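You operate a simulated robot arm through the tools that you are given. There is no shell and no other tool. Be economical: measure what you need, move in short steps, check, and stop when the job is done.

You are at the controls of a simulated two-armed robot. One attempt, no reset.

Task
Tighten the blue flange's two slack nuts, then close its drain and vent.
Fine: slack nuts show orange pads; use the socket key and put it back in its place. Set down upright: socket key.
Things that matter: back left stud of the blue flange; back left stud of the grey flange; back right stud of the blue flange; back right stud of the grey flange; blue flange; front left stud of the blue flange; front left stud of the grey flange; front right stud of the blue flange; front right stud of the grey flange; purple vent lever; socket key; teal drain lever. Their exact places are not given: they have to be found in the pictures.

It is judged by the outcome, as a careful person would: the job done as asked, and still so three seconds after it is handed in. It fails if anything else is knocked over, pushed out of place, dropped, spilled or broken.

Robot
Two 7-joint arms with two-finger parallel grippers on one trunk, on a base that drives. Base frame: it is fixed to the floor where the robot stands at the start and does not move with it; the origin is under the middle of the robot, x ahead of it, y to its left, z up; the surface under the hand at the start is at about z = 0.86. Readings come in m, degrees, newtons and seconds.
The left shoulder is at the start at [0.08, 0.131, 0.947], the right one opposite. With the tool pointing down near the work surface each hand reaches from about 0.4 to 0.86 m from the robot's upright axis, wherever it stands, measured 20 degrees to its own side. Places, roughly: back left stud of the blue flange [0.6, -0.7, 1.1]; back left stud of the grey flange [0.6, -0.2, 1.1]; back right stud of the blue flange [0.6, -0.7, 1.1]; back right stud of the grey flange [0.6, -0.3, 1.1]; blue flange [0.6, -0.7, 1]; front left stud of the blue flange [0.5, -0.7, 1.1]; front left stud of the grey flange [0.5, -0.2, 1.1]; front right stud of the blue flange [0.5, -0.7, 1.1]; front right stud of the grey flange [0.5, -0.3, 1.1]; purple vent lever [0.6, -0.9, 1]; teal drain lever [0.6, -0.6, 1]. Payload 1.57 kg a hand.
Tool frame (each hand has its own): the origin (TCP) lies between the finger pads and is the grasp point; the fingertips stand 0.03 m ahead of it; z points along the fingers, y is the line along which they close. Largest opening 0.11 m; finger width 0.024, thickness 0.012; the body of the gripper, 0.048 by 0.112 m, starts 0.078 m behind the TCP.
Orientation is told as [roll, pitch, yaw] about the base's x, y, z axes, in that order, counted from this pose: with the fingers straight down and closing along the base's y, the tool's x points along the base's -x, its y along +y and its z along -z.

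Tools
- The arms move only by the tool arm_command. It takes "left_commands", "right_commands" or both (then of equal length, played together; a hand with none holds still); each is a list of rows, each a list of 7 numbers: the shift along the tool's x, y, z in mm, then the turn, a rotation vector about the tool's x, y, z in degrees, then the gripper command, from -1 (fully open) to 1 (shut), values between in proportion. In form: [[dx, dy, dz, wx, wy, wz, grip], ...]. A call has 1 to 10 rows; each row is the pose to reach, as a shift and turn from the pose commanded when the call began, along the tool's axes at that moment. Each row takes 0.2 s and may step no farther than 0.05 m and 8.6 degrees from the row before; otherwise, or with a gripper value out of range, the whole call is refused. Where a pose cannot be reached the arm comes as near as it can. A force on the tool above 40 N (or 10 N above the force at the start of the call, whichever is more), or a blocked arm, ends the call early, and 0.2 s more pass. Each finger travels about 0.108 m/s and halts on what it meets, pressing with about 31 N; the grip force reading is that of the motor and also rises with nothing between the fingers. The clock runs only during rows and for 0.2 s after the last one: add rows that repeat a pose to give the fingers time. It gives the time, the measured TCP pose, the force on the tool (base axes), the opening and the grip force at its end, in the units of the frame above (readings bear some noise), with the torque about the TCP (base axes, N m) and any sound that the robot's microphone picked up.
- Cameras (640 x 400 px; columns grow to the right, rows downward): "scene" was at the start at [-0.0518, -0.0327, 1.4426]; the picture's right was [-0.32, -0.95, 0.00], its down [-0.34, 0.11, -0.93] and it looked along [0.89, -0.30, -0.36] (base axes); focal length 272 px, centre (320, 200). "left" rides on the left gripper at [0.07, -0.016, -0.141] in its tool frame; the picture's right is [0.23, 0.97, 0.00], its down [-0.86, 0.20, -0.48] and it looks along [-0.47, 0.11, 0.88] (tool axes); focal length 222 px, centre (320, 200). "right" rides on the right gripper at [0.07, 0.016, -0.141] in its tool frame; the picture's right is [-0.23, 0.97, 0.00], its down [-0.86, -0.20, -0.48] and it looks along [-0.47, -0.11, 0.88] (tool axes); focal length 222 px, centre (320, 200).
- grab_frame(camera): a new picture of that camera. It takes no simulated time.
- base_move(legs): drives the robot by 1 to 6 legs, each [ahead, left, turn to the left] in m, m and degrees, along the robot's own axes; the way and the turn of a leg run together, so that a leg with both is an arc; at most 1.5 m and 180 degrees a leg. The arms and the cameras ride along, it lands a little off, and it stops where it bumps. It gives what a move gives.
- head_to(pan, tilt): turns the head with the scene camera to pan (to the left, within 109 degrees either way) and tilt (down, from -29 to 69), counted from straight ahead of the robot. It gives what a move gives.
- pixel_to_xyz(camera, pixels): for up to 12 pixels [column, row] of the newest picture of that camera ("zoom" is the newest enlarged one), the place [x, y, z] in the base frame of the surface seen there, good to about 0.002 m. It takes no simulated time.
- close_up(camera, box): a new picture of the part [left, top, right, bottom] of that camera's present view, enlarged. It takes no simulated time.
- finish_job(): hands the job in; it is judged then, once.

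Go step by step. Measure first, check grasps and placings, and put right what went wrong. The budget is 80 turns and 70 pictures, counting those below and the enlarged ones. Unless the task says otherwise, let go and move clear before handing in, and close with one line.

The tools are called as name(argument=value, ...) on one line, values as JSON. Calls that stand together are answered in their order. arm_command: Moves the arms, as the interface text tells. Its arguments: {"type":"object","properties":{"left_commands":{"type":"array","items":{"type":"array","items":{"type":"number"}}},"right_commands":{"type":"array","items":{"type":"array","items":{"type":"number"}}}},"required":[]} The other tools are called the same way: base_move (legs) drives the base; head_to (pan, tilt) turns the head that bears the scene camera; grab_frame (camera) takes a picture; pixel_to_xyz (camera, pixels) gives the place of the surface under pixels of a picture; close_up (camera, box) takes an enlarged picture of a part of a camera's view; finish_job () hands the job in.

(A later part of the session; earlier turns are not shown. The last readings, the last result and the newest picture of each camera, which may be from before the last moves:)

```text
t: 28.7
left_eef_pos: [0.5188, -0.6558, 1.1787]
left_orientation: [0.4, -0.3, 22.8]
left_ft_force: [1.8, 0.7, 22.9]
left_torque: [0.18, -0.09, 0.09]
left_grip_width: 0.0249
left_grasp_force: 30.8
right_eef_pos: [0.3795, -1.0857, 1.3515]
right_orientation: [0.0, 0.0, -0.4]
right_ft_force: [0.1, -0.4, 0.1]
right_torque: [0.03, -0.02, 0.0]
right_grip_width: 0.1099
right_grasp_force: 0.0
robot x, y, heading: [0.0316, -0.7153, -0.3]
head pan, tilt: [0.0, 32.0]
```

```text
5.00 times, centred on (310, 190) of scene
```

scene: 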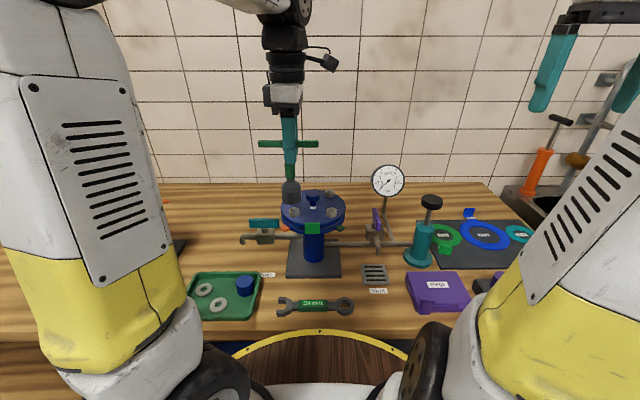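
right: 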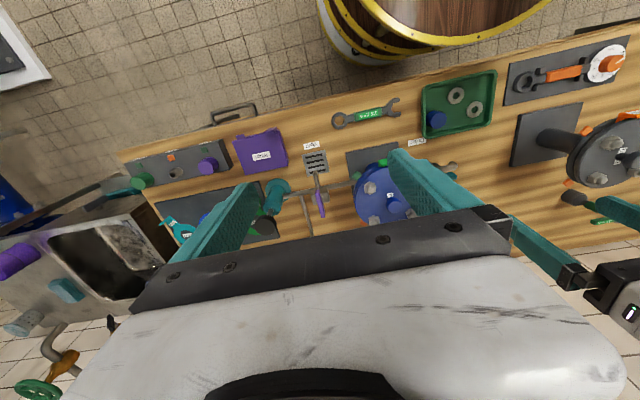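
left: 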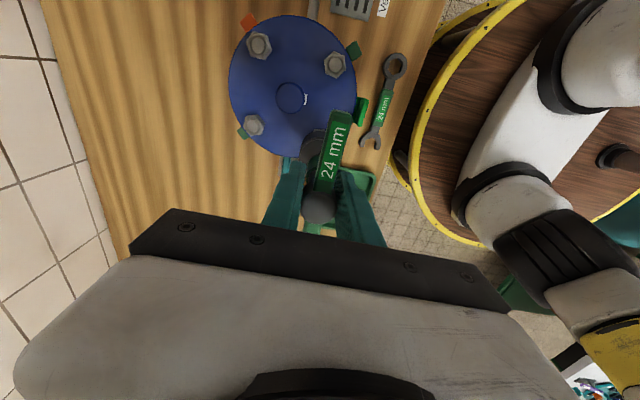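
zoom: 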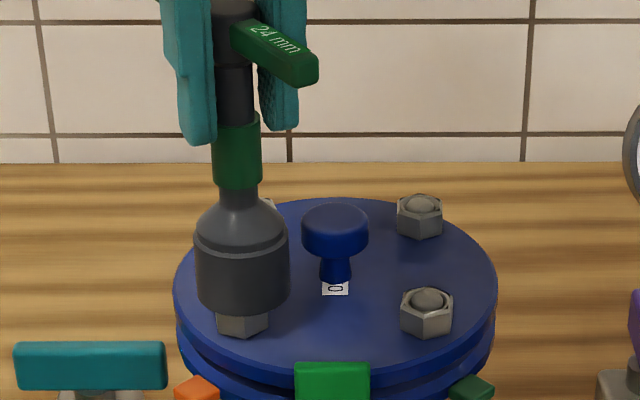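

Not engaged after 66° of turn. I'll re-measure socket front/edges and nut reference more carefully.

pixel_to_xyz(camera="zoom", pixels=[[243, 285], [243, 270], [243, 300], [198, 270], [287, 270], [428, 290], [428, 300], [419, 205], [401, 318], [452, 315], [428, 332], [240, 328]])

grab_frame(camera="left")

pixel_to_xyz(camera="left", pixels=[[319, 207], [308, 207], [330, 207], [320, 196], [312, 150], [338, 120]])

```text
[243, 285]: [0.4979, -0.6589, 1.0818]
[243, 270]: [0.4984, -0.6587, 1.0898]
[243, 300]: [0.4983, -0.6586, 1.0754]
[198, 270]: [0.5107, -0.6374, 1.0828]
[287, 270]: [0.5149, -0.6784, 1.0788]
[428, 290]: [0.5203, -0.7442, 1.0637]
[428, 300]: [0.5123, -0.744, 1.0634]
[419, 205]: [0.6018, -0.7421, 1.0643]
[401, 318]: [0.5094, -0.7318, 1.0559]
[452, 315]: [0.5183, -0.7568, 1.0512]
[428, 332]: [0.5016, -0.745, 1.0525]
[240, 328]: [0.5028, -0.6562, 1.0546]
```

```text
34 pictures are left
```

left: 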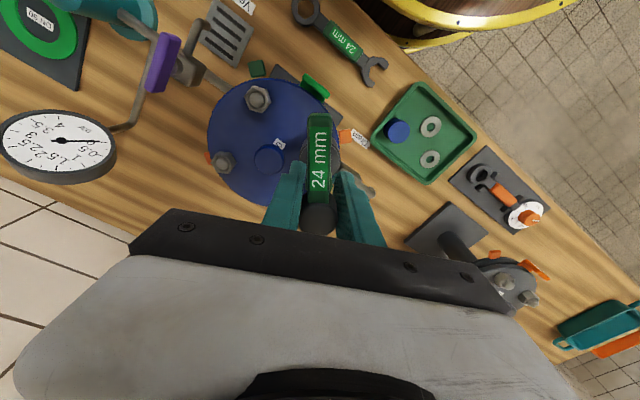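

```text
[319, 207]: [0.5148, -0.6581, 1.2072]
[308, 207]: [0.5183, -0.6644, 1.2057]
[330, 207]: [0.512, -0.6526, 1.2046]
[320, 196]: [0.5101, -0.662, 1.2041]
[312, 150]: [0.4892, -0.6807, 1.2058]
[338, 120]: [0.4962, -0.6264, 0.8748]
```

The key slid 11 mm up in the grip and lags 13°, with the socket about 2–3 mm off the nut. To learn the socket's hex phase, I'll lift it and tip it toward the scene camera.

arm_command(left_commands=[[0, 0, -40, 0, 0, 0, 1], [0, 0, -85, 0, 0, 0, 1], [0, 0, -130, 0, 0, 0, 1], [0, 0, -160, -3.1, 7.4, 0, 1], [0, 0, -185, -6.2, 14.8, 0, 1], [0, 0, -205, -9.3, 22.1, 0, 1], [0, 0, -220, -12.4, 29.5, 0, 1], [0, 0, -230, -15.5, 36.9, 0, 1], [0, 0, -235, -18.6, 44.2, 0, 1]])

head_to(pan=5, tilt=15)

grab_frame(camera="scene")

```text
t: 30.7
left_eef_pos: [0.4199, -0.6322, 1.2376]
left_orientation: [18.7, 36.7, 29.5]
left_ft_force: [-0.2, -1.1, -2.2]
left_torque: [0.08, -0.13, -0.05]
left_grip_width: 0.0252
left_grasp_force: 31.3
left hand out of reach, approached as far as the arm can: row 5, 6, 7, 8, 9
right_eef_pos: [0.3795, -1.0866, 1.352]
right_orientation: [0.1, 0.0, -0.4]
right_ft_force: [-0.6, -0.2, 0.2]
right_torque: [0.1, -0.04, -0.03]
right_grip_width: 0.1101
right_grasp_force: 0.2
robot x, y, heading: [0.0321, -0.7094, -0.2]
head pan, tilt: [0.0, 32.0]
```

```text
t: 31.5
left_eef_pos: [0.4189, -0.6306, 1.2381]
left_orientation: [18.7, 36.6, 29.4]
left_ft_force: [-0.4, -1.1, -3.2]
left_torque: [0.0, -0.09, 0.0]
left_grip_width: 0.0251
left_grasp_force: 30.8
right_eef_pos: [0.3803, -1.0839, 1.3515]
right_orientation: [0.0, 0.0, -0.5]
right_ft_force: [0.1, 0.1, -0.2]
right_torque: [-0.01, -0.02, -0.01]
right_grip_width: 0.1099
right_grasp_force: 0.0
robot x, y, heading: [0.0318, -0.71, -0.5]
head pan, tilt: [5.0, 15.0]
```

```text
33 pictures are left
```

scene: 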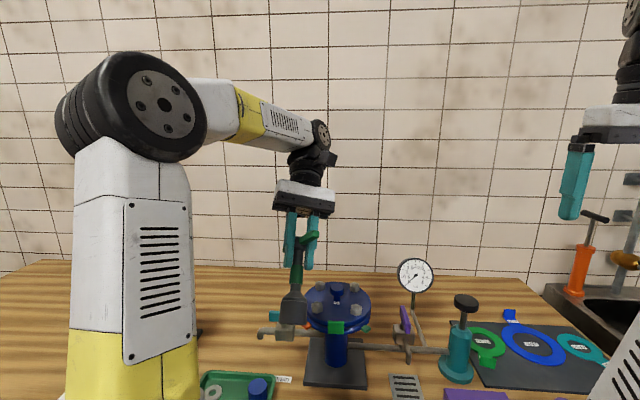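

The arm can't tip far enough here, so I'll return to vertical and instead straighten and centre the key carefully.

arm_command(left_commands=[[-9, 2, -20, 3, -6.1, -1, 1], [-19, 5, -40, 6, -12.1, -2, 1], [-28, 7.5, -55, 9, -18.2, -3, 1], [-37, 10, -70, 12.1, -24.3, -4, 1], [-47, 12.6, -79, 15.1, -30.3, -5, 1], [-47, 12.6, -79, 18.1, -36.4, -6, 1], [-47, 12.6, -79, 18.1, -36.4, -6, 1]])

head_to(pan=0, tilt=25)

grab_frame(camera="scene")

grab_frame(camera="left")

```text
t: 33.1
left_eef_pos: [0.4978, -0.6009, 1.2785]
left_orientation: [-0.2, -0.2, 29.5]
left_ft_force: [0.2, -0.6, -3.1]
left_torque: [0.01, -0.01, -0.03]
left_grip_width: 0.0249
left_grasp_force: 30.7
right_eef_pos: [0.3801, -1.0842, 1.3516]
right_orientation: [0.0, 0.0, -0.4]
right_ft_force: [0.3, -0.6, -0.2]
right_torque: [0.02, 0.0, 0.02]
right_grip_width: 0.11
right_grasp_force: 0.0
robot x, y, heading: [0.0273, -0.7127, -0.6]
head pan, tilt: [5.0, 15.0]
```

```text
t: 33.8
left_eef_pos: [0.4978, -0.5998, 1.2779]
left_orientation: [-0.1, -0.1, 29.5]
left_ft_force: [-0.2, -1.1, -3.0]
left_torque: [0.0, -0.01, -0.01]
left_grip_width: 0.0249
left_grasp_force: 31.1
right_eef_pos: [0.3809, -1.0841, 1.3519]
right_orientation: [0.0, 0.0, -0.5]
right_ft_force: [-0.3, 0.3, 0.5]
right_torque: [0.02, 0.01, -0.01]
right_grip_width: 0.1098
right_grasp_force: 0.0
robot x, y, heading: [0.0305, -0.7086, -0.4]
head pan, tilt: [0.0, 25.0]
```

```text
32 pictures are left
```

scene: 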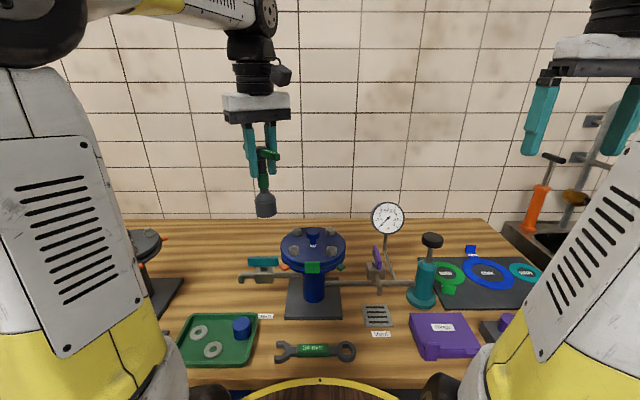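

```text
31 pictures are left
```

left: 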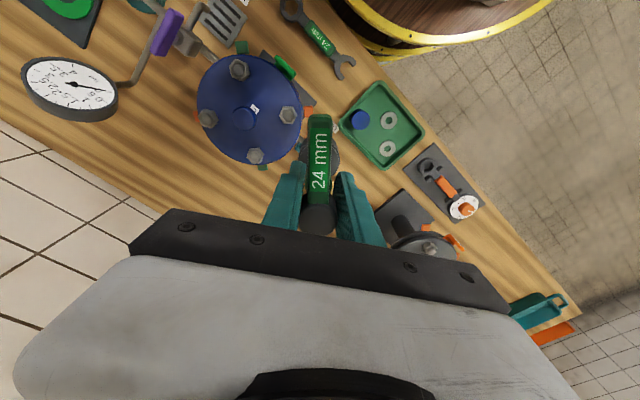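

pixel_to_xyz(camera="left", pixels=[[239, 68], [289, 115], [208, 117], [255, 155], [319, 214], [307, 214], [330, 214], [318, 203]])

close_up(camera="scene", box=[230, 130, 350, 280])

pixel_to_xyz(camera="zoom", pixels=[[135, 205], [122, 205], [108, 205], [160, 205], [135, 225], [130, 150], [176, 315], [275, 317], [268, 266], [182, 264], [222, 280], [135, 190]])

```text
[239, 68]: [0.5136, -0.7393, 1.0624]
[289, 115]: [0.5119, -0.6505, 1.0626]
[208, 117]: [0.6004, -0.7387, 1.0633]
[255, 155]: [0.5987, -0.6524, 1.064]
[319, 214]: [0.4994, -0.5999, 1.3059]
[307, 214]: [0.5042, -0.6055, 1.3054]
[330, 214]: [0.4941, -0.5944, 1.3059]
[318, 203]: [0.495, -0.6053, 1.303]
```

```text
2.67 times, centred on (290, 205) of scene
```

zoom: 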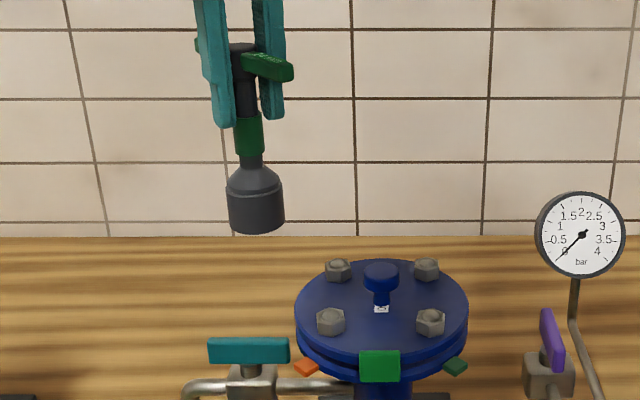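

```text
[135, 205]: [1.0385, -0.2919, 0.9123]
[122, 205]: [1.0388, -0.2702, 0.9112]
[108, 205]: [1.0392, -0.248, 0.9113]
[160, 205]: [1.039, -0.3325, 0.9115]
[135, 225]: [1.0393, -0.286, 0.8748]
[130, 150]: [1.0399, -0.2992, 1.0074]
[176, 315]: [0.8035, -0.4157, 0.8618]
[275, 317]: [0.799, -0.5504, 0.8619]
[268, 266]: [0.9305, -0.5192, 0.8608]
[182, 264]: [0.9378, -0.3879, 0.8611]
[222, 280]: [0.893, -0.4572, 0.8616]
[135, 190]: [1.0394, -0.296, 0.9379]
```

pixel_to_xyz(camera="zoom", pixels=[[256, 205], [229, 205], [283, 205], [256, 222], [249, 135], [238, 135], [260, 135], [245, 90], [330, 314], [431, 314], [426, 262], [338, 264]])

```text
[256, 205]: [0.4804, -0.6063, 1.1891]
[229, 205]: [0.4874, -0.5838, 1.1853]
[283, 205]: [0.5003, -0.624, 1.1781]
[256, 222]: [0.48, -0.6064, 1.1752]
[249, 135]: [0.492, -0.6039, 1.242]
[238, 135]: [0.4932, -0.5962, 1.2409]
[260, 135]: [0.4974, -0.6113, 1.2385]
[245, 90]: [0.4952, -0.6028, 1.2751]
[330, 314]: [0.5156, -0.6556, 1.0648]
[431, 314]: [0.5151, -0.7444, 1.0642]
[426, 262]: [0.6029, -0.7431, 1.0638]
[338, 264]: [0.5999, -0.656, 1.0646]
```

Both cameras agree on the relative offset socket→nut: (+0.013,-0.051), so the TCP target is (0.511,-0.651); I was ~6 mm off before. I'll wind back CCW 32° and move over the nut, just above contact.

arm_command(left_commands=[[4, -13, 0, 0, 0, -8, 1], [7, -26, 0, 0, 0, -16, 1], [10, -39, 0, 0, 0, -24, 1], [13.6, -51, 20, 0, 0, -32, 1], [13.6, -51, 50, 0, 0, -32, 1], [13.6, -51, 80, 0, 0, -32, 1], [13.6, -51, 90, 0, 0, -32, 1], [13.6, -51, 90, 0, 0, -32, 1]])

close_up(camera="scene", box=[270, 180, 370, 280])

pixel_to_xyz(camera="zoom", pixels=[[145, 180], [165, 180], [115, 180], [185, 180], [155, 180]])

```text
t: 35.6
left_eef_pos: [0.5114, -0.6511, 1.1894]
left_orientation: [-0.1, 0.2, 61.5]
left_ft_force: [-0.7, -0.4, -2.8]
left_torque: [0.0, -0.01, -0.01]
left_grip_width: 0.0252
left_grasp_force: 31.2
right_eef_pos: [0.3792, -1.0848, 1.3515]
right_orientation: [-0.1, -0.1, -0.4]
right_ft_force: [-0.2, -0.1, -0.9]
right_torque: [0.01, 0.04, -0.03]
right_grip_width: 0.11
right_grasp_force: 0.0
robot x, y, heading: [0.0325, -0.7099, -0.6]
head pan, tilt: [0.0, 25.0]
```

```text
4.00 times, centred on (320, 230) of scene
```

zoom: 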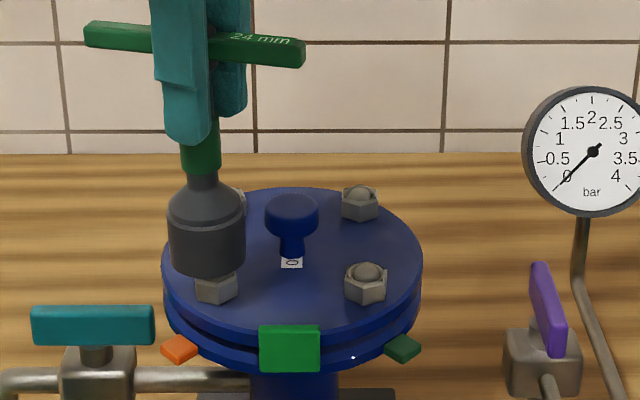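

```text
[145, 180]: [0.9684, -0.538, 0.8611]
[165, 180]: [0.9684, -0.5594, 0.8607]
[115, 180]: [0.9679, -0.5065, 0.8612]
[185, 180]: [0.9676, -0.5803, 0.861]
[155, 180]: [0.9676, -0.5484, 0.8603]
```

pixel_to_xyz(camera="zoom", pixels=[[206, 235], [171, 235], [242, 235], [206, 262], [200, 150], [184, 150], [217, 150], [365, 272], [360, 192], [217, 292], [198, 288], [236, 288]])

grab_frame(camera="left")

pixel_to_xyz(camera="left", pixels=[[319, 214], [307, 214], [330, 214], [318, 203]])

```text
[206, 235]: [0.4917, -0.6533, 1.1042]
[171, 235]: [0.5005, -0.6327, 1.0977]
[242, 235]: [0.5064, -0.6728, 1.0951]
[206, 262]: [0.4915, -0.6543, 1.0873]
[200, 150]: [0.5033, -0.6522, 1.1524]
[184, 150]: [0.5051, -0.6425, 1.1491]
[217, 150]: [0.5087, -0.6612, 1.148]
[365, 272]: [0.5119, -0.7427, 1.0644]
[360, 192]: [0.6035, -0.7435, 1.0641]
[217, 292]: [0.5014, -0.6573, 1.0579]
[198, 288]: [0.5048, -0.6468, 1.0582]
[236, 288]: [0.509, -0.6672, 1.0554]
```

```text
28 pictures are left
```

left: 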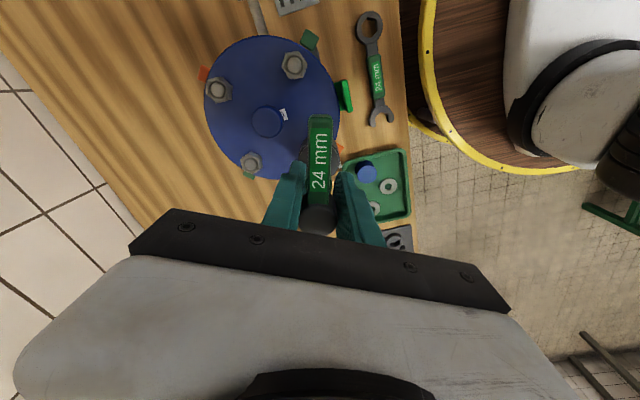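

```text
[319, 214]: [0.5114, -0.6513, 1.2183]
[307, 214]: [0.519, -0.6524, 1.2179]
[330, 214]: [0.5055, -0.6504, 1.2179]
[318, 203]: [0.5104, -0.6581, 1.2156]
```

Now the offset is only about (+1.5,-1) mm. I'll apply that, press lightly and rotate clockwise.

arm_command(left_commands=[[0, -1.8, 8, 0, 0, 0, 1], [0, -1.8, 13, 0, 0, 0, 1], [0, -1.8, 14, 0, 0, 0, 1], [0, -1.8, 15, 0, 0, 5, 1], [0, -1.8, 15.5, 0, 0, 10, 1], [0, -1.8, 16, 0, 0, 15, 1], [0, -1.8, 16.5, 0, 0, 20, 1], [0, -1.8, 17, 0, 0, 25, 1], [0, -1.8, 17.5, 0, 0, 30, 1], [0, -1.8, 18, 0, 0, 35, 1]])

close_up(camera="scene", box=[240, 180, 400, 280])

```text
t: 37.8
left_eef_pos: [0.5135, -0.6532, 1.1719]
left_orientation: [-0.1, -0.1, 26.3]
left_ft_force: [0.3, 0.2, 24.3]
left_torque: [0.05, -0.05, 0.11]
left_grip_width: 0.0252
left_grasp_force: 31.0
right_eef_pos: [0.3784, -1.0855, 1.3517]
right_orientation: [0.0, 0.0, -0.4]
right_ft_force: [-0.1, -0.3, 0.0]
right_torque: [-0.02, -0.01, -0.02]
right_grip_width: 0.1099
right_grasp_force: 0.1
robot x, y, heading: [0.0285, -0.7108, -0.5]
head pan, tilt: [0.0, 25.0]
```

```text
4.00 times, centred on (320, 230) of scene
```

zoom: 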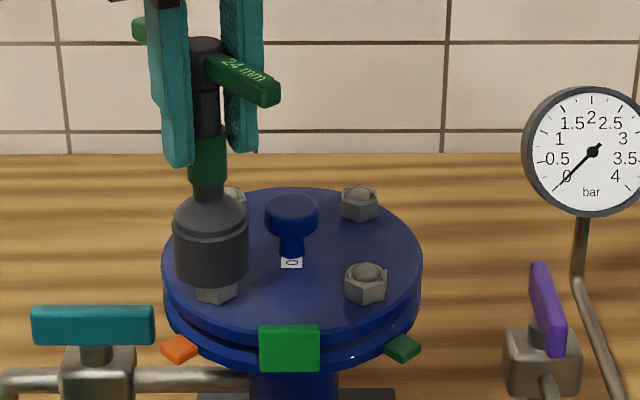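

pixel_to_xyz(camera="zoom", pixels=[[211, 275], [211, 282], [176, 250], [246, 250], [207, 165], [217, 295], [198, 293], [236, 290], [205, 45], [195, 45], [215, 45], [365, 290]])

grab_frame(camera="left")

pixel_to_xyz(camera="left", pixels=[[318, 218], [307, 218], [330, 218], [318, 205]])

```text
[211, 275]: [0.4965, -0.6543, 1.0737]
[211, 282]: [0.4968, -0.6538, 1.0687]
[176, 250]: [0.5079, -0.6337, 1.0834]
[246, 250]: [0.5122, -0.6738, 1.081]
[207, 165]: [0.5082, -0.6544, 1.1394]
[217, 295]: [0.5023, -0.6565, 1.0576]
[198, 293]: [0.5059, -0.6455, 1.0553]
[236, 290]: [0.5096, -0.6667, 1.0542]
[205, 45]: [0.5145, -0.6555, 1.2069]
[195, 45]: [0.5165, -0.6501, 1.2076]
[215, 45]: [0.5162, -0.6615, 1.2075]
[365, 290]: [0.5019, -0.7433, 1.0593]
```

```text
26 pictures are left
```

left: 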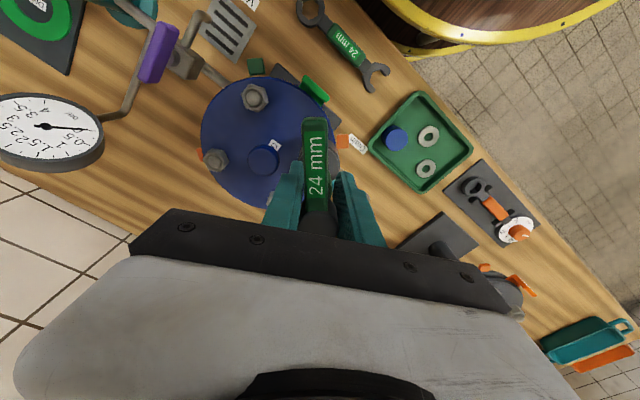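

```text
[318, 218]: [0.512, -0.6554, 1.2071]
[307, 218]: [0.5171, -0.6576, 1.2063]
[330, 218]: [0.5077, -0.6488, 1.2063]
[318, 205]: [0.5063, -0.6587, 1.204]
```

Socket (0.5167,-0.6538) and nut (0.5157,-0.6533) are now within 1 mm, but it's still on top. I'll correct that and continue clockwise.

arm_command(left_commands=[[0.5, 0.7, 0, 0, 0, 4, 1], [0.5, 0.7, 0.3, 0, 0, 8, 1], [0.5, 0.7, 0.6, 0, 0, 12, 1], [0.5, 0.7, 0.9, 0, 0, 16, 1], [0.5, 0.7, 1.2, 0, 0, 20, 1], [0.5, 0.7, 1.5, 0, 0, 24, 1], [0.5, 0.7, 1.8, 0, 0, 28, 1], [0.5, 0.7, 2.1, 0, 0, 32, 1], [0.5, 0.7, 2.4, 0, 0, 36, 1], [0.5, 0.7, 2.7, 0, 0, 40, 1]])

close_up(camera="scene", box=[240, 180, 400, 280])

pixel_to_xyz(camera="zoom", pixels=[[211, 275], [211, 282], [211, 288], [176, 250], [246, 250], [217, 297], [205, 45], [205, 40]])

```text
t: 40.0
left_eef_pos: [0.5124, -0.6516, 1.1659]
left_orientation: [0.1, 0.2, -13.5]
left_ft_force: [-6.1, 2.8, -8.2]
left_torque: [0.31, 0.6, 0.22]
left_grip_width: 0.025
left_grasp_force: 30.7
right_eef_pos: [0.3804, -1.0846, 1.3516]
right_orientation: [-0.1, 0.1, -0.5]
right_ft_force: [0.3, -0.1, 0.3]
right_torque: [0.03, -0.03, -0.02]
right_grip_width: 0.11
right_grasp_force: 0.1
robot x, y, heading: [0.0262, -0.7125, -0.4]
head pan, tilt: [0.0, 25.0]
```

```text
4.00 times, centred on (320, 230) of scene
```

zoom: 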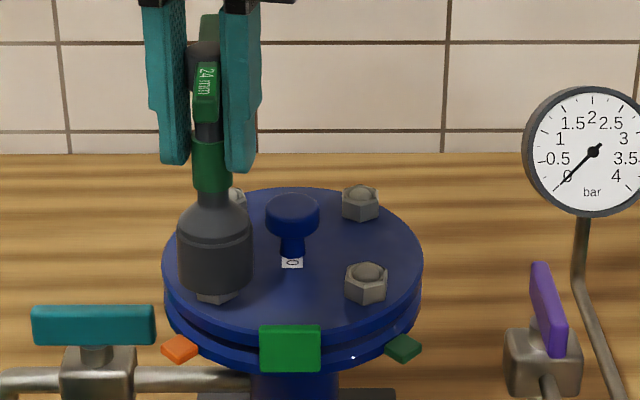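

```text
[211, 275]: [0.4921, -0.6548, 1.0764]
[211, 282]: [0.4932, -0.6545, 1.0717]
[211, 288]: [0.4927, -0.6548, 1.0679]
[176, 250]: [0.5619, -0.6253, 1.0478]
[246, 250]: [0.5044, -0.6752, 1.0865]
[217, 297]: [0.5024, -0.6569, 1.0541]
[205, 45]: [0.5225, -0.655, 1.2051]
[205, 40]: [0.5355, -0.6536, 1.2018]
```

Something engaged: the socket dropped and the torque rose to 0.6 N m, though the key may be tilted. I'll check the hub from the left camera.

grab_frame(camera="left")

pixel_to_xyz(camera="left", pixels=[[318, 218], [307, 218], [330, 218], [318, 205], [313, 150]])

pixel_to_xyz(camera="zoom", pixels=[[205, 80], [210, 130], [210, 165], [211, 195], [211, 240], [211, 260], [180, 260], [250, 260], [205, 60], [202, 290]])

```text
24 pictures are left
```

left: 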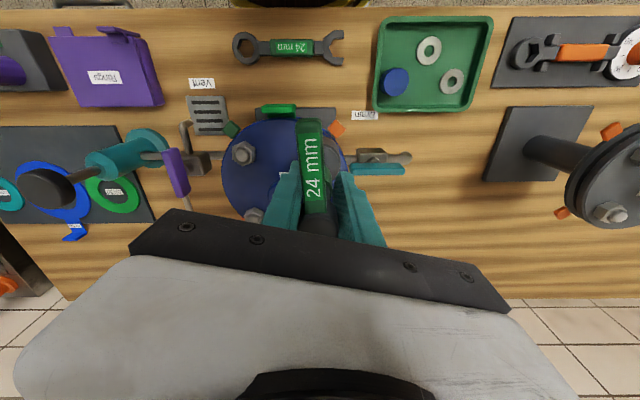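

```text
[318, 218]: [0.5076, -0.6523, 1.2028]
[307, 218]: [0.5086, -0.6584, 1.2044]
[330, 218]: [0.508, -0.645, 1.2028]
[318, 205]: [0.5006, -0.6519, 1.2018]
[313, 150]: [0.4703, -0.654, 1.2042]
```

```text
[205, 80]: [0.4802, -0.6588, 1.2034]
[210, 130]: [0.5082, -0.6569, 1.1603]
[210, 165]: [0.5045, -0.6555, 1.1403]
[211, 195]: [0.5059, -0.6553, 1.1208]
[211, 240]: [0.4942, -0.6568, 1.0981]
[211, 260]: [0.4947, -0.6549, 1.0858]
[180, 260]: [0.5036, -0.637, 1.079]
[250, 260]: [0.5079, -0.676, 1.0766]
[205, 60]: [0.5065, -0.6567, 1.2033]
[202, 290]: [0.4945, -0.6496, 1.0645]
```

The hand has been pulled 3 mm below its command with side force, so the socket seems caught on the nut. I'll press slightly and keep turning to see whether torque builds and the nut turns.

arm_command(left_commands=[[0, 0, 3, 0, 0, 4, 1], [0, 0, 5, 0, 0, 8, 1], [0, 0, 6, 0, 0, 12, 1], [0, 0, 7, 0, 0, 16, 1], [0, 0, 8, 0, 0, 20, 1], [0, 0, 8, 0, 0, 24, 1]])

close_up(camera="scene", box=[240, 180, 400, 280])

pixel_to_xyz(camera="zoom", pixels=[[211, 240], [211, 260], [211, 275], [211, 285], [211, 292], [180, 255], [250, 255], [210, 165]])

```text
t: 41.2
left_eef_pos: [0.512, -0.6525, 1.1631]
left_orientation: [0.1, -0.4, -31.2]
left_ft_force: [-3.7, 2.6, 5.9]
left_torque: [0.24, 0.28, 0.48]
left_grip_width: 0.0251
left_grasp_force: 30.9
right_eef_pos: [0.3798, -1.0841, 1.352]
right_orientation: [0.0, 0.0, -0.4]
right_ft_force: [0.6, -0.4, 0.2]
right_torque: [0.0, 0.01, 0.01]
right_grip_width: 0.1103
right_grasp_force: 0.1
robot x, y, heading: [0.0317, -0.7091, -0.5]
head pan, tilt: [0.0, 25.0]
stopped in row 5 (left hand): the force on the tool passed its limit at 41 N (the readings are from after the stop); the commanded pose is now the measured one
```

```text
4.00 times, centred on (320, 230) of scene
```

zoom: 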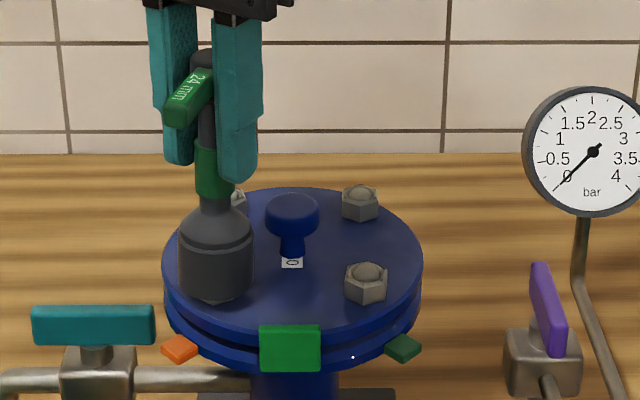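

```text
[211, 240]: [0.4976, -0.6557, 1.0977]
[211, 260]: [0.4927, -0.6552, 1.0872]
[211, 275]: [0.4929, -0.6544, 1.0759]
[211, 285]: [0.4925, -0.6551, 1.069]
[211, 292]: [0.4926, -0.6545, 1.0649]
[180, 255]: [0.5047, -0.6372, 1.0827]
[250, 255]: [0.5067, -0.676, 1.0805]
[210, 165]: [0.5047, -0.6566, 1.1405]
```

The socket has dropped over the nut and torque is 0.48 N m. I'll continue clockwise.

arm_command(left_commands=[[0, 0, 0, 0, 0, 5, 1], [0, 0, 1, 0, 0, 10, 1], [0, 0, 1, 0, 0, 15, 1], [0, 0, 2, 0, 0, 20, 1], [0, 0, 2, 0, 0, 25, 1], [0, 0, 2, 0, 0, 30, 1], [0, 0, 2, 0, 0, 30, 1]])

close_up(camera="scene", box=[240, 180, 400, 280])

```text
t: 42.7
left_eef_pos: [0.5136, -0.6517, 1.1604]
left_orientation: [0.5, -0.4, -61.3]
left_ft_force: [-2.0, 1.7, 6.0]
left_torque: [0.2, 0.12, 0.91]
left_grip_width: 0.0258
left_grasp_force: 30.9
right_eef_pos: [0.3797, -1.0832, 1.3505]
right_orientation: [-0.1, 0.0, -0.4]
right_ft_force: [0.0, -0.1, 1.0]
right_torque: [0.02, 0.01, 0.02]
right_grip_width: 0.11
right_grasp_force: 0.1
robot x, y, heading: [0.0345, -0.7155, -0.4]
head pan, tilt: [0.0, 25.0]
stopped in row 7 (left hand): the force on the tool passed its limit at 40 N (the readings are from after the stop); the commanded pose is now the measured one
```

```text
4.00 times, centred on (320, 230) of scene
```

zoom: 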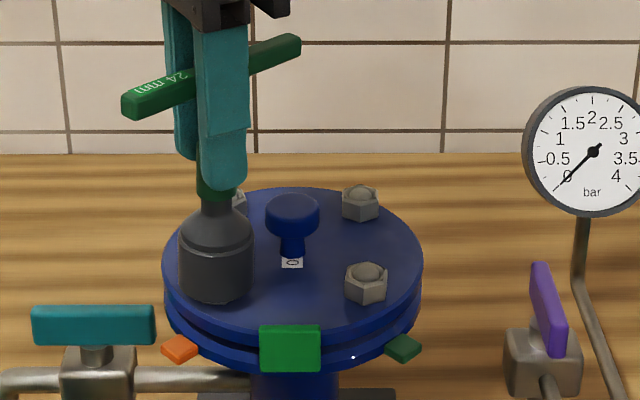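

Bar followed (~30°) and torque is now 0.91 N m, pad still orange. Continuing clockwise.

arm_command(left_commands=[[0, 0, 0, 0, 0, 5, 1], [0, 0, 0, 0, 0, 10, 1], [0, 0, 0, 0, 0, 15, 1], [0, 0, 0, 0, 0, 20, 1], [0, 0, 0, 0, 0, 25, 1], [0, 0, 0, 0, 0, 30, 1], [0, 0, 0, 0, 0, 35, 1], [0, 0, 0, 0, 0, 40, 1]])

close_up(camera="scene", box=[240, 180, 400, 280])

```text
t: 44.5
left_eef_pos: [0.5128, -0.6533, 1.1609]
left_orientation: [0.5, 0.0, -101.4]
left_ft_force: [1.4, 4.0, 3.5]
left_torque: [0.07, -0.15, 2.27]
left_grip_width: 0.0354
left_grasp_force: 31.1
right_eef_pos: [0.3804, -1.0852, 1.3534]
right_orientation: [0.0, -0.1, -0.4]
right_ft_force: [-0.4, 0.0, 0.0]
right_torque: [0.0, 0.02, 0.04]
right_grip_width: 0.11
right_grasp_force: 0.0
robot x, y, heading: [0.0322, -0.7089, -0.4]
head pan, tilt: [0.0, 25.0]
```

```text
4.00 times, centred on (320, 230) of scene
```

zoom: 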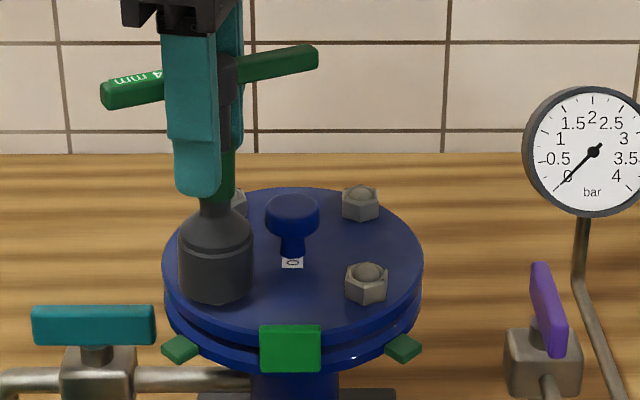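

The pad turned green: front-left nut is tight. I'll measure the bar direction so I can open, re-align and regrip without loosening the nut.

pixel_to_xyz(camera="zoom", pixels=[[115, 85], [140, 80], [310, 52], [280, 60], [228, 60], [225, 75], [130, 82], [300, 54]])

grab_frame(camera="left")

pixel_to_xyz(camera="left", pixels=[[318, 225], [306, 225], [330, 225], [318, 205], [305, 150], [300, 125]])

```text
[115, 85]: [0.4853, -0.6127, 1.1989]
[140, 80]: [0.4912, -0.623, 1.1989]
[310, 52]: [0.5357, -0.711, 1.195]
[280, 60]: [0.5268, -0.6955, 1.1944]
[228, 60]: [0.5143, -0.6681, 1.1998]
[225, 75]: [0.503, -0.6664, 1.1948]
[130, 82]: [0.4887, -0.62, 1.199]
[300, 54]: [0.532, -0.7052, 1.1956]
```

```text
20 pictures are left
```

left: 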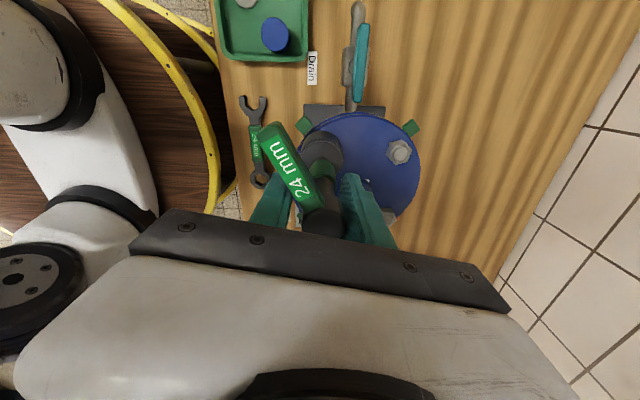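

```text
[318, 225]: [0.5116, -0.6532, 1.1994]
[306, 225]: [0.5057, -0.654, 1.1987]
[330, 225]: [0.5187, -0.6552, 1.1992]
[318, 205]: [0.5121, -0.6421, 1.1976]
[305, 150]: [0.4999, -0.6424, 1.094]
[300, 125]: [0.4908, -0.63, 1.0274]
```

Bar line is at −63°, so I'll open part-way (key stays on the nut), yaw +38° to align, raise 15 mm, and regrip.

arm_command(left_commands=[[0, 0, 0, 0, 0, 0, -0.3], [0, 0, 0, 0, 0, 0, -0.3], [0, 0, -3, 0, 0, -8, -0.3], [0, 0, -6, 0, 0, -16, -0.3], [0, 0, -9, 0, 0, -24, -0.3], [0, 0, -12, 0, 0, -32, -0.3], [0, 0, -15, 0, 0, -38, -0.3], [0, 0, -15, 0, 0, -38, 1], [0, 0, -15, 0, 0, -38, 1], [0, 0, -15, 0, 0, -38, 1]])

grab_frame(camera="left")

pixel_to_xyz(camera="left", pixels=[[318, 207], [306, 207], [330, 207], [318, 200], [338, 120], [263, 60]])

```text
t: 46.7
left_eef_pos: [0.5127, -0.6534, 1.1764]
left_orientation: [0.5, -0.5, -63.5]
left_ft_force: [1.2, -0.3, 4.2]
left_torque: [-0.1, -0.06, 0.01]
left_grip_width: 0.0257
left_grasp_force: 30.7
right_eef_pos: [0.3802, -1.0852, 1.3512]
right_orientation: [0.0, 0.0, -0.3]
right_ft_force: [-0.6, -0.2, 0.2]
right_torque: [0.02, 0.01, -0.02]
right_grip_width: 0.1097
right_grasp_force: 0.1
robot x, y, heading: [0.0295, -0.7085, -0.1]
head pan, tilt: [0.0, 25.0]
```

```text
19 pictures are left
```

left: 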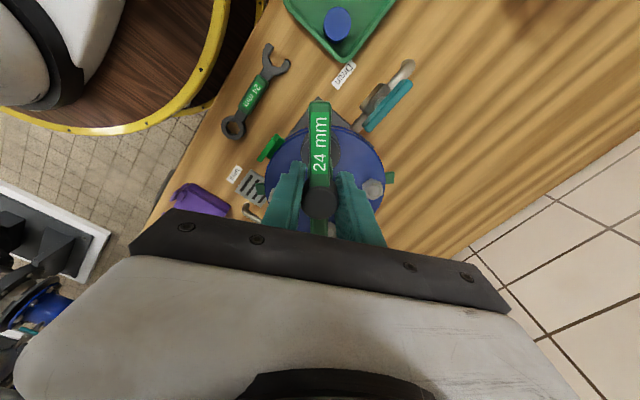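

```text
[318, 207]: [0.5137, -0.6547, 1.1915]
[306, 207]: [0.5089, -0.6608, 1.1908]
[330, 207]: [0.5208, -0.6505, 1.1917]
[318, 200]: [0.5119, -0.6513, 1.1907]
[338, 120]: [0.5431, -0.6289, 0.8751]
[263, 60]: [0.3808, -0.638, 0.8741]
```

The key seated fully (hub top 1.191) and is regripped. I'll lift 60 mm clear of the knob, move (+0.088,-0.088) to above the back-right nut while winding back counter-clockwise.

arm_command(left_commands=[[0, 0, -10, 0, 0, 0, 1], [0, 0, -35, 0, 0, 0, 1], [0, 0, -62, 0, 0, 0, 1], [-24, 8, -62, 0, 0, -8.5, 1], [-48, 16, -62, 0, 0, -17, 1], [-72, 24, -62, 0, 0, -25.5, 1], [-96, 32, -62, 0, 0, -34, 1], [-118, 39.6, -62, 0, 0, -42.5, 1], [-118, 39.6, -62, 0, 0, -51, 1], [-118, 39.6, -62, 0, 0, -59.5, 1]])

close_up(camera="scene", box=[240, 170, 400, 270])

```text
t: 48.9
left_eef_pos: [0.5998, -0.7418, 1.2401]
left_orientation: [-0.2, -0.6, -3.8]
left_ft_force: [-0.4, -0.8, -2.6]
left_torque: [0.0, -0.03, -0.02]
left_grip_width: 0.0256
left_grasp_force: 31.5
right_eef_pos: [0.3801, -1.0841, 1.3517]
right_orientation: [0.0, 0.1, -0.3]
right_ft_force: [-0.1, 0.3, -0.3]
right_torque: [-0.02, -0.03, 0.01]
right_grip_width: 0.11
right_grasp_force: 0.0
robot x, y, heading: [0.0312, -0.7117, -0.4]
head pan, tilt: [0.0, 25.0]
```

```text
4.00 times, centred on (320, 220) of scene
```

zoom: 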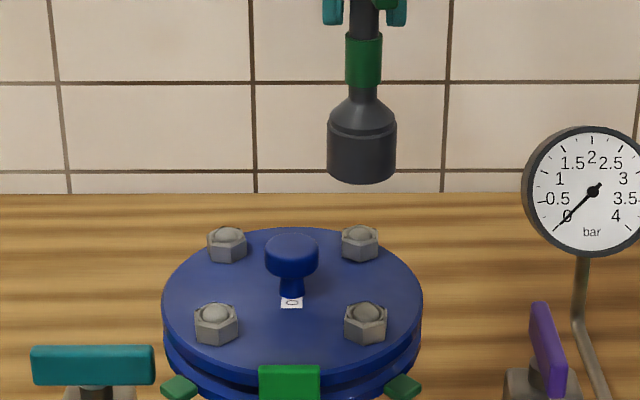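

All visible pads on FL/FR are green and the socket (361) is aligned over the BR nut (360). I'll wind back to about yaw +71 and lower to just above the nut.

arm_command(left_commands=[[-0.8, 0, 5, 0, 0, -8.4, 1], [-0.8, 0, 10, 0, 0, -16.8, 1], [-0.8, 0, 15, 0, 0, -25.2, 1], [-0.8, 0, 20, 0, 0, -33.6, 1], [-0.8, 0, 25, 0, 0, -42, 1], [-0.8, 0, 30, 0, 0, -50.4, 1], [-0.8, 0, 35, 0, 0, -58.8, 1], [-0.8, 0, 39, 0, 0, -67.2, 1], [-0.8, 0, 42, 0, 0, -75, 1], [-0.8, 0, 42, 0, 0, -75, 1]])

close_up(camera="scene", box=[240, 170, 400, 270])

pixel_to_xyz(camera="zoom", pixels=[[361, 215], [330, 200], [392, 200], [366, 310], [216, 311], [227, 233], [361, 250], [361, 258]])

```text
t: 51.1
left_eef_pos: [0.6018, -0.7406, 1.197]
left_orientation: [-0.6, 0.0, 71.2]
left_ft_force: [-0.4, 0.6, -3.6]
left_torque: [0.02, 0.0, -0.03]
left_grip_width: 0.0254
left_grasp_force: 31.1
right_eef_pos: [0.3798, -1.0855, 1.3526]
right_orientation: [0.1, 0.1, -0.4]
right_ft_force: [-0.5, 0.0, 0.1]
right_torque: [0.01, -0.02, 0.0]
right_grip_width: 0.1101
right_grasp_force: 0.1
robot x, y, heading: [0.0268, -0.7076, -0.2]
head pan, tilt: [0.0, 25.0]
```

```text
4.00 times, centred on (320, 220) of scene
```

zoom: 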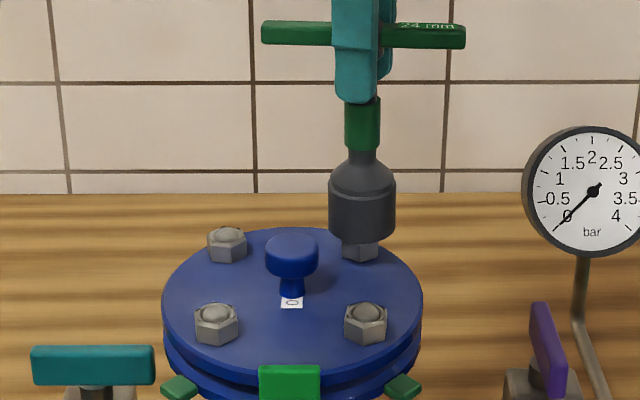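

```text
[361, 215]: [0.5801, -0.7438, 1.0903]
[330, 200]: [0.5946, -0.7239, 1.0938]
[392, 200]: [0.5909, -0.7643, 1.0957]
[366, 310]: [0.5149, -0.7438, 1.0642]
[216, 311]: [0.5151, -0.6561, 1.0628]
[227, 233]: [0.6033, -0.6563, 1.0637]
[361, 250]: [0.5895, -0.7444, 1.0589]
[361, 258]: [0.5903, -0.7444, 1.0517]
```

Socket well centred (front offset matches the seated one on FL). Press lightly and turn clockwise.

arm_command(left_commands=[[0, -0.5, 6, 0, 0, 0, 1], [0, -0.5, 8, 0, 0, 4, 1], [0, -0.5, 9, 0, 0, 8, 1], [0, -0.5, 9.5, 0, 0, 12, 1], [0, -0.5, 10, 0, 0, 16, 1], [0, -0.5, 10.5, 0, 0, 20, 1], [0, -0.5, 11, 0, 0, 24, 1], [0, -0.5, 11.5, 0, 0, 28, 1], [0, -0.5, 12, 0, 0, 32, 1], [0, -0.5, 12.5, 0, 0, 36, 1]])

close_up(camera="scene", box=[240, 170, 400, 270])

```text
t: 53.3
left_eef_pos: [0.6026, -0.7401, 1.1825]
left_orientation: [-0.4, -0.3, 35.1]
left_ft_force: [1.9, 1.0, -6.5]
left_torque: [0.19, -0.23, 0.22]
left_grip_width: 0.0253
left_grasp_force: 31.0
right_eef_pos: [0.3802, -1.0844, 1.3522]
right_orientation: [0.0, 0.0, -0.4]
right_ft_force: [-0.4, 0.2, -0.9]
right_torque: [0.0, 0.02, -0.01]
right_grip_width: 0.1098
right_grasp_force: 0.1
robot x, y, heading: [0.0311, -0.7154, -0.3]
head pan, tilt: [0.0, 25.0]
```

```text
4.00 times, centred on (320, 220) of scene
```

zoom: 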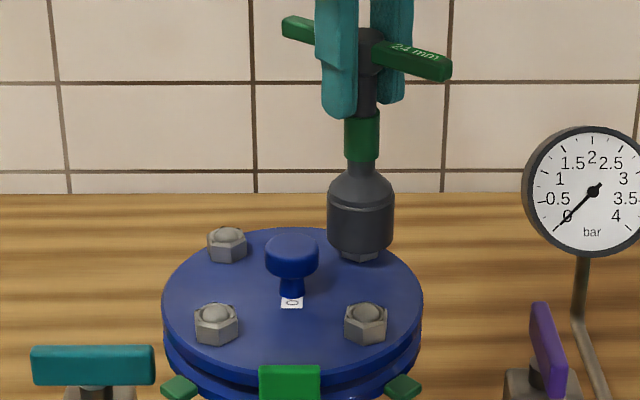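

It dropped onto the nut (socket lower, pull −6.5 N). Continue pressing slightly and turning clockwise.

arm_command(left_commands=[[0, 0, 2, 0, 0, 5, 1], [0, 0, 4, 0, 0, 10, 1], [0, 0, 5, 0, 0, 15, 1], [0, 0, 5, 0, 0, 20, 1], [0, 0, 5, 0, 0, 26, 1], [0, 0, 5, 0, 0, 32, 1], [0, 0, 5, 0, 0, 38, 1], [0, 0, 5, 0, 0, 44, 1], [0, 0, 5, 0, 0, 50, 1], [0, 0, 5, 0, 0, 56, 1]])

```text
t: 55.5
left_eef_pos: [0.6019, -0.7406, 1.1798]
left_orientation: [0.0, -0.6, -21.1]
left_ft_force: [2.1, 1.1, 4.9]
left_torque: [0.2, -0.3, 1.06]
left_grip_width: 0.0255
left_grasp_force: 31.0
right_eef_pos: [0.3799, -1.0847, 1.3519]
right_orientation: [0.0, 0.0, -0.4]
right_ft_force: [-0.4, -0.4, 0.5]
right_torque: [-0.01, 0.02, 0.03]
right_grip_width: 0.1098
right_grasp_force: 0.1
robot x, y, heading: [0.0328, -0.7104, -0.1]
head pan, tilt: [0.0, 25.0]
```

Torque 1.06 N m and rising as before. Another turn clockwise.

arm_command(left_commands=[[0, 0, 0, 0, 0, 5, 1], [0, 0, 0, 0, 0, 10, 1], [0, 0, 0, 0, 0, 15, 1], [0, 0, 0, 0, 0, 20, 1], [0, 0, 0, 0, 0, 25, 1], [0, 0, 0, 0, 0, 30, 1]])

grab_frame(camera="left")

```text
t: 56.9
left_eef_pos: [0.6028, -0.741, 1.1804]
left_orientation: [0.4, -0.5, -50.9]
left_ft_force: [0.0, -0.8, -3.3]
left_torque: [0.04, -0.01, 1.96]
left_grip_width: 0.0332
left_grasp_force: 31.1
right_eef_pos: [0.381, -1.0858, 1.3522]
right_orientation: [0.0, 0.0, -0.4]
right_ft_force: [-0.3, 0.4, -0.4]
right_torque: [0.01, 0.0, -0.01]
right_grip_width: 0.1099
right_grasp_force: 0.0
robot x, y, heading: [0.0276, -0.7108, -0.1]
head pan, tilt: [0.0, 25.0]
```

```text
15 pictures are left
```

left: 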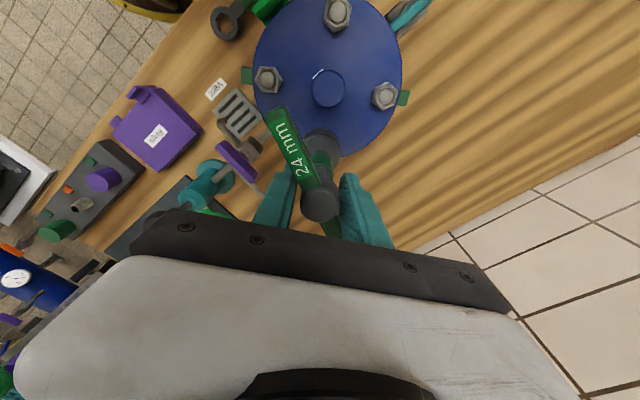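

The BR pad is hidden here; torque is 1.96 (FL went green by 2.27). I'll turn 14° more to match.

arm_command(left_commands=[[0, 0, 0, 0, 0, 5, 1], [0, 0, 0, 0, 0, 10, 1], [0, 0, 0, 0, 0, 14, 1], [0, 0, 0, 0, 0, 14, 1]])

grab_frame(camera="right")

pixel_to_xyz(camera="left", pixels=[[320, 205], [290, 135], [300, 160]])

```text
t: 57.9
left_eef_pos: [0.6031, -0.7405, 1.1804]
left_orientation: [0.5, -0.3, -64.8]
left_ft_force: [1.1, 1.1, 0.9]
left_torque: [0.06, 0.0, 3.43]
left_grip_width: 0.0451
left_grasp_force: 30.5
right_eef_pos: [0.3801, -1.0829, 1.3515]
right_orientation: [0.1, 0.0, -0.3]
right_ft_force: [-0.1, -0.4, -0.1]
right_torque: [0.0, -0.01, 0.0]
right_grip_width: 0.1099
right_grasp_force: 0.0
robot x, y, heading: [0.0309, -0.7118, -0.4]
head pan, tilt: [0.0, 25.0]
```

```text
14 pictures are left
```

right: 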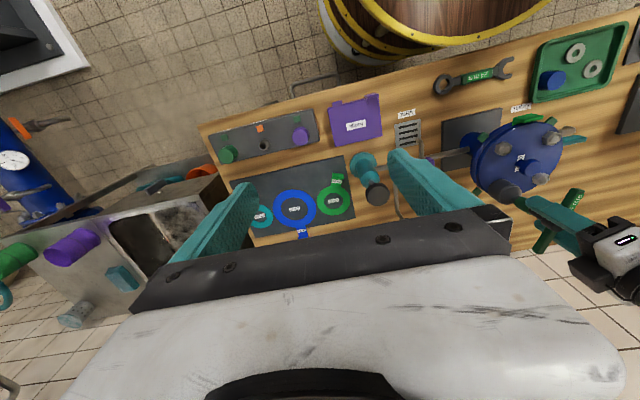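

```text
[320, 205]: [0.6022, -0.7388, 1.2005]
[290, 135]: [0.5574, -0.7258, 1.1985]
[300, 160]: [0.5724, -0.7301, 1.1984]
```

Torque reached 3.4 N m, so it's tight. I'll open, re-align with the bar (line ≈ −17°) and regrip.

arm_command(left_commands=[[0, 0, 0, 0, 0, 0, -0.35], [0, 0, 0, 0, 0, 0, -0.35], [0, 0, 0, 0, 0, -8, -0.35], [0, 0, 0, 0, 0, -16, -0.35], [0, 0, 0, 0, 0, -24, -0.35], [0, 0, 0, 0, 0, -32, -0.35], [0, 0, 0, 0, 0, -40, -0.35], [0, 0, 0, 0, 0, -47, -0.35], [0, 0, 0, 0, 0, -47, 0.3], [0, 0, 0, 0, 0, -47, 0.3]])

close_up(camera="left", box=[220, 60, 420, 260])

```text
t: 60.1
left_eef_pos: [0.6027, -0.7404, 1.1787]
left_orientation: [-0.1, -0.7, -17.9]
left_ft_force: [0.5, 1.2, -0.8]
left_torque: [-0.05, 0.01, -0.01]
left_grip_width: 0.0386
left_grasp_force: 0.0
right_eef_pos: [0.3806, -1.0838, 1.3525]
right_orientation: [0.0, 0.0, -0.3]
right_ft_force: [-0.4, -0.1, -0.5]
right_torque: [-0.01, 0.01, 0.01]
right_grip_width: 0.1098
right_grasp_force: 0.0
robot x, y, heading: [0.0296, -0.7092, -0.5]
head pan, tilt: [0.0, 25.0]
```

```text
2.00 times, centred on (320, 160) of left
```

zoom: 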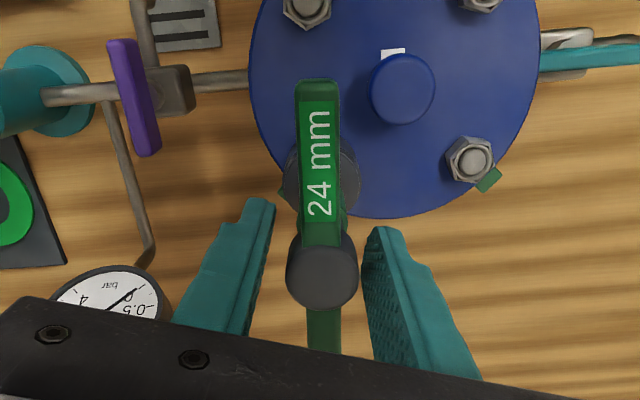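

Back-right pad is green at (283,192). The bar is still 13° off the pads and the hub ~4 mm toward tool +x; I'll correct both and close.

arm_command(left_commands=[[2, 0, 0, 0, 0, -7, 0.3], [4, 0, 0, 0, 0, -13, 0.3], [4, 0, 0, 0, 0, -13, 1], [4, 0, 0, 0, 0, -13, 1], [4, 0, 0, 0, 0, -13, 1]])

close_up(camera="left", box=[220, 60, 420, 260])

```text
t: 61.3
left_eef_pos: [0.5983, -0.7404, 1.1792]
left_orientation: [-0.1, -0.6, -4.9]
left_ft_force: [-0.3, -0.8, 1.4]
left_torque: [0.0, -0.08, -0.02]
left_grip_width: 0.0253
left_grasp_force: 31.0
right_eef_pos: [0.3808, -1.0851, 1.3531]
right_orientation: [0.0, 0.0, -0.4]
right_ft_force: [-0.5, 0.9, -0.5]
right_torque: [0.0, 0.01, -0.01]
right_grip_width: 0.1101
right_grasp_force: 0.0
robot x, y, heading: [0.0297, -0.7097, -0.2]
head pan, tilt: [0.0, 25.0]
```

```text
2.00 times, centred on (320, 160) of left
```

zoom: 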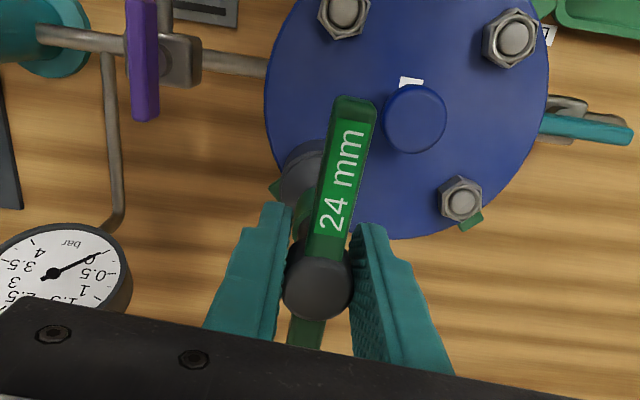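

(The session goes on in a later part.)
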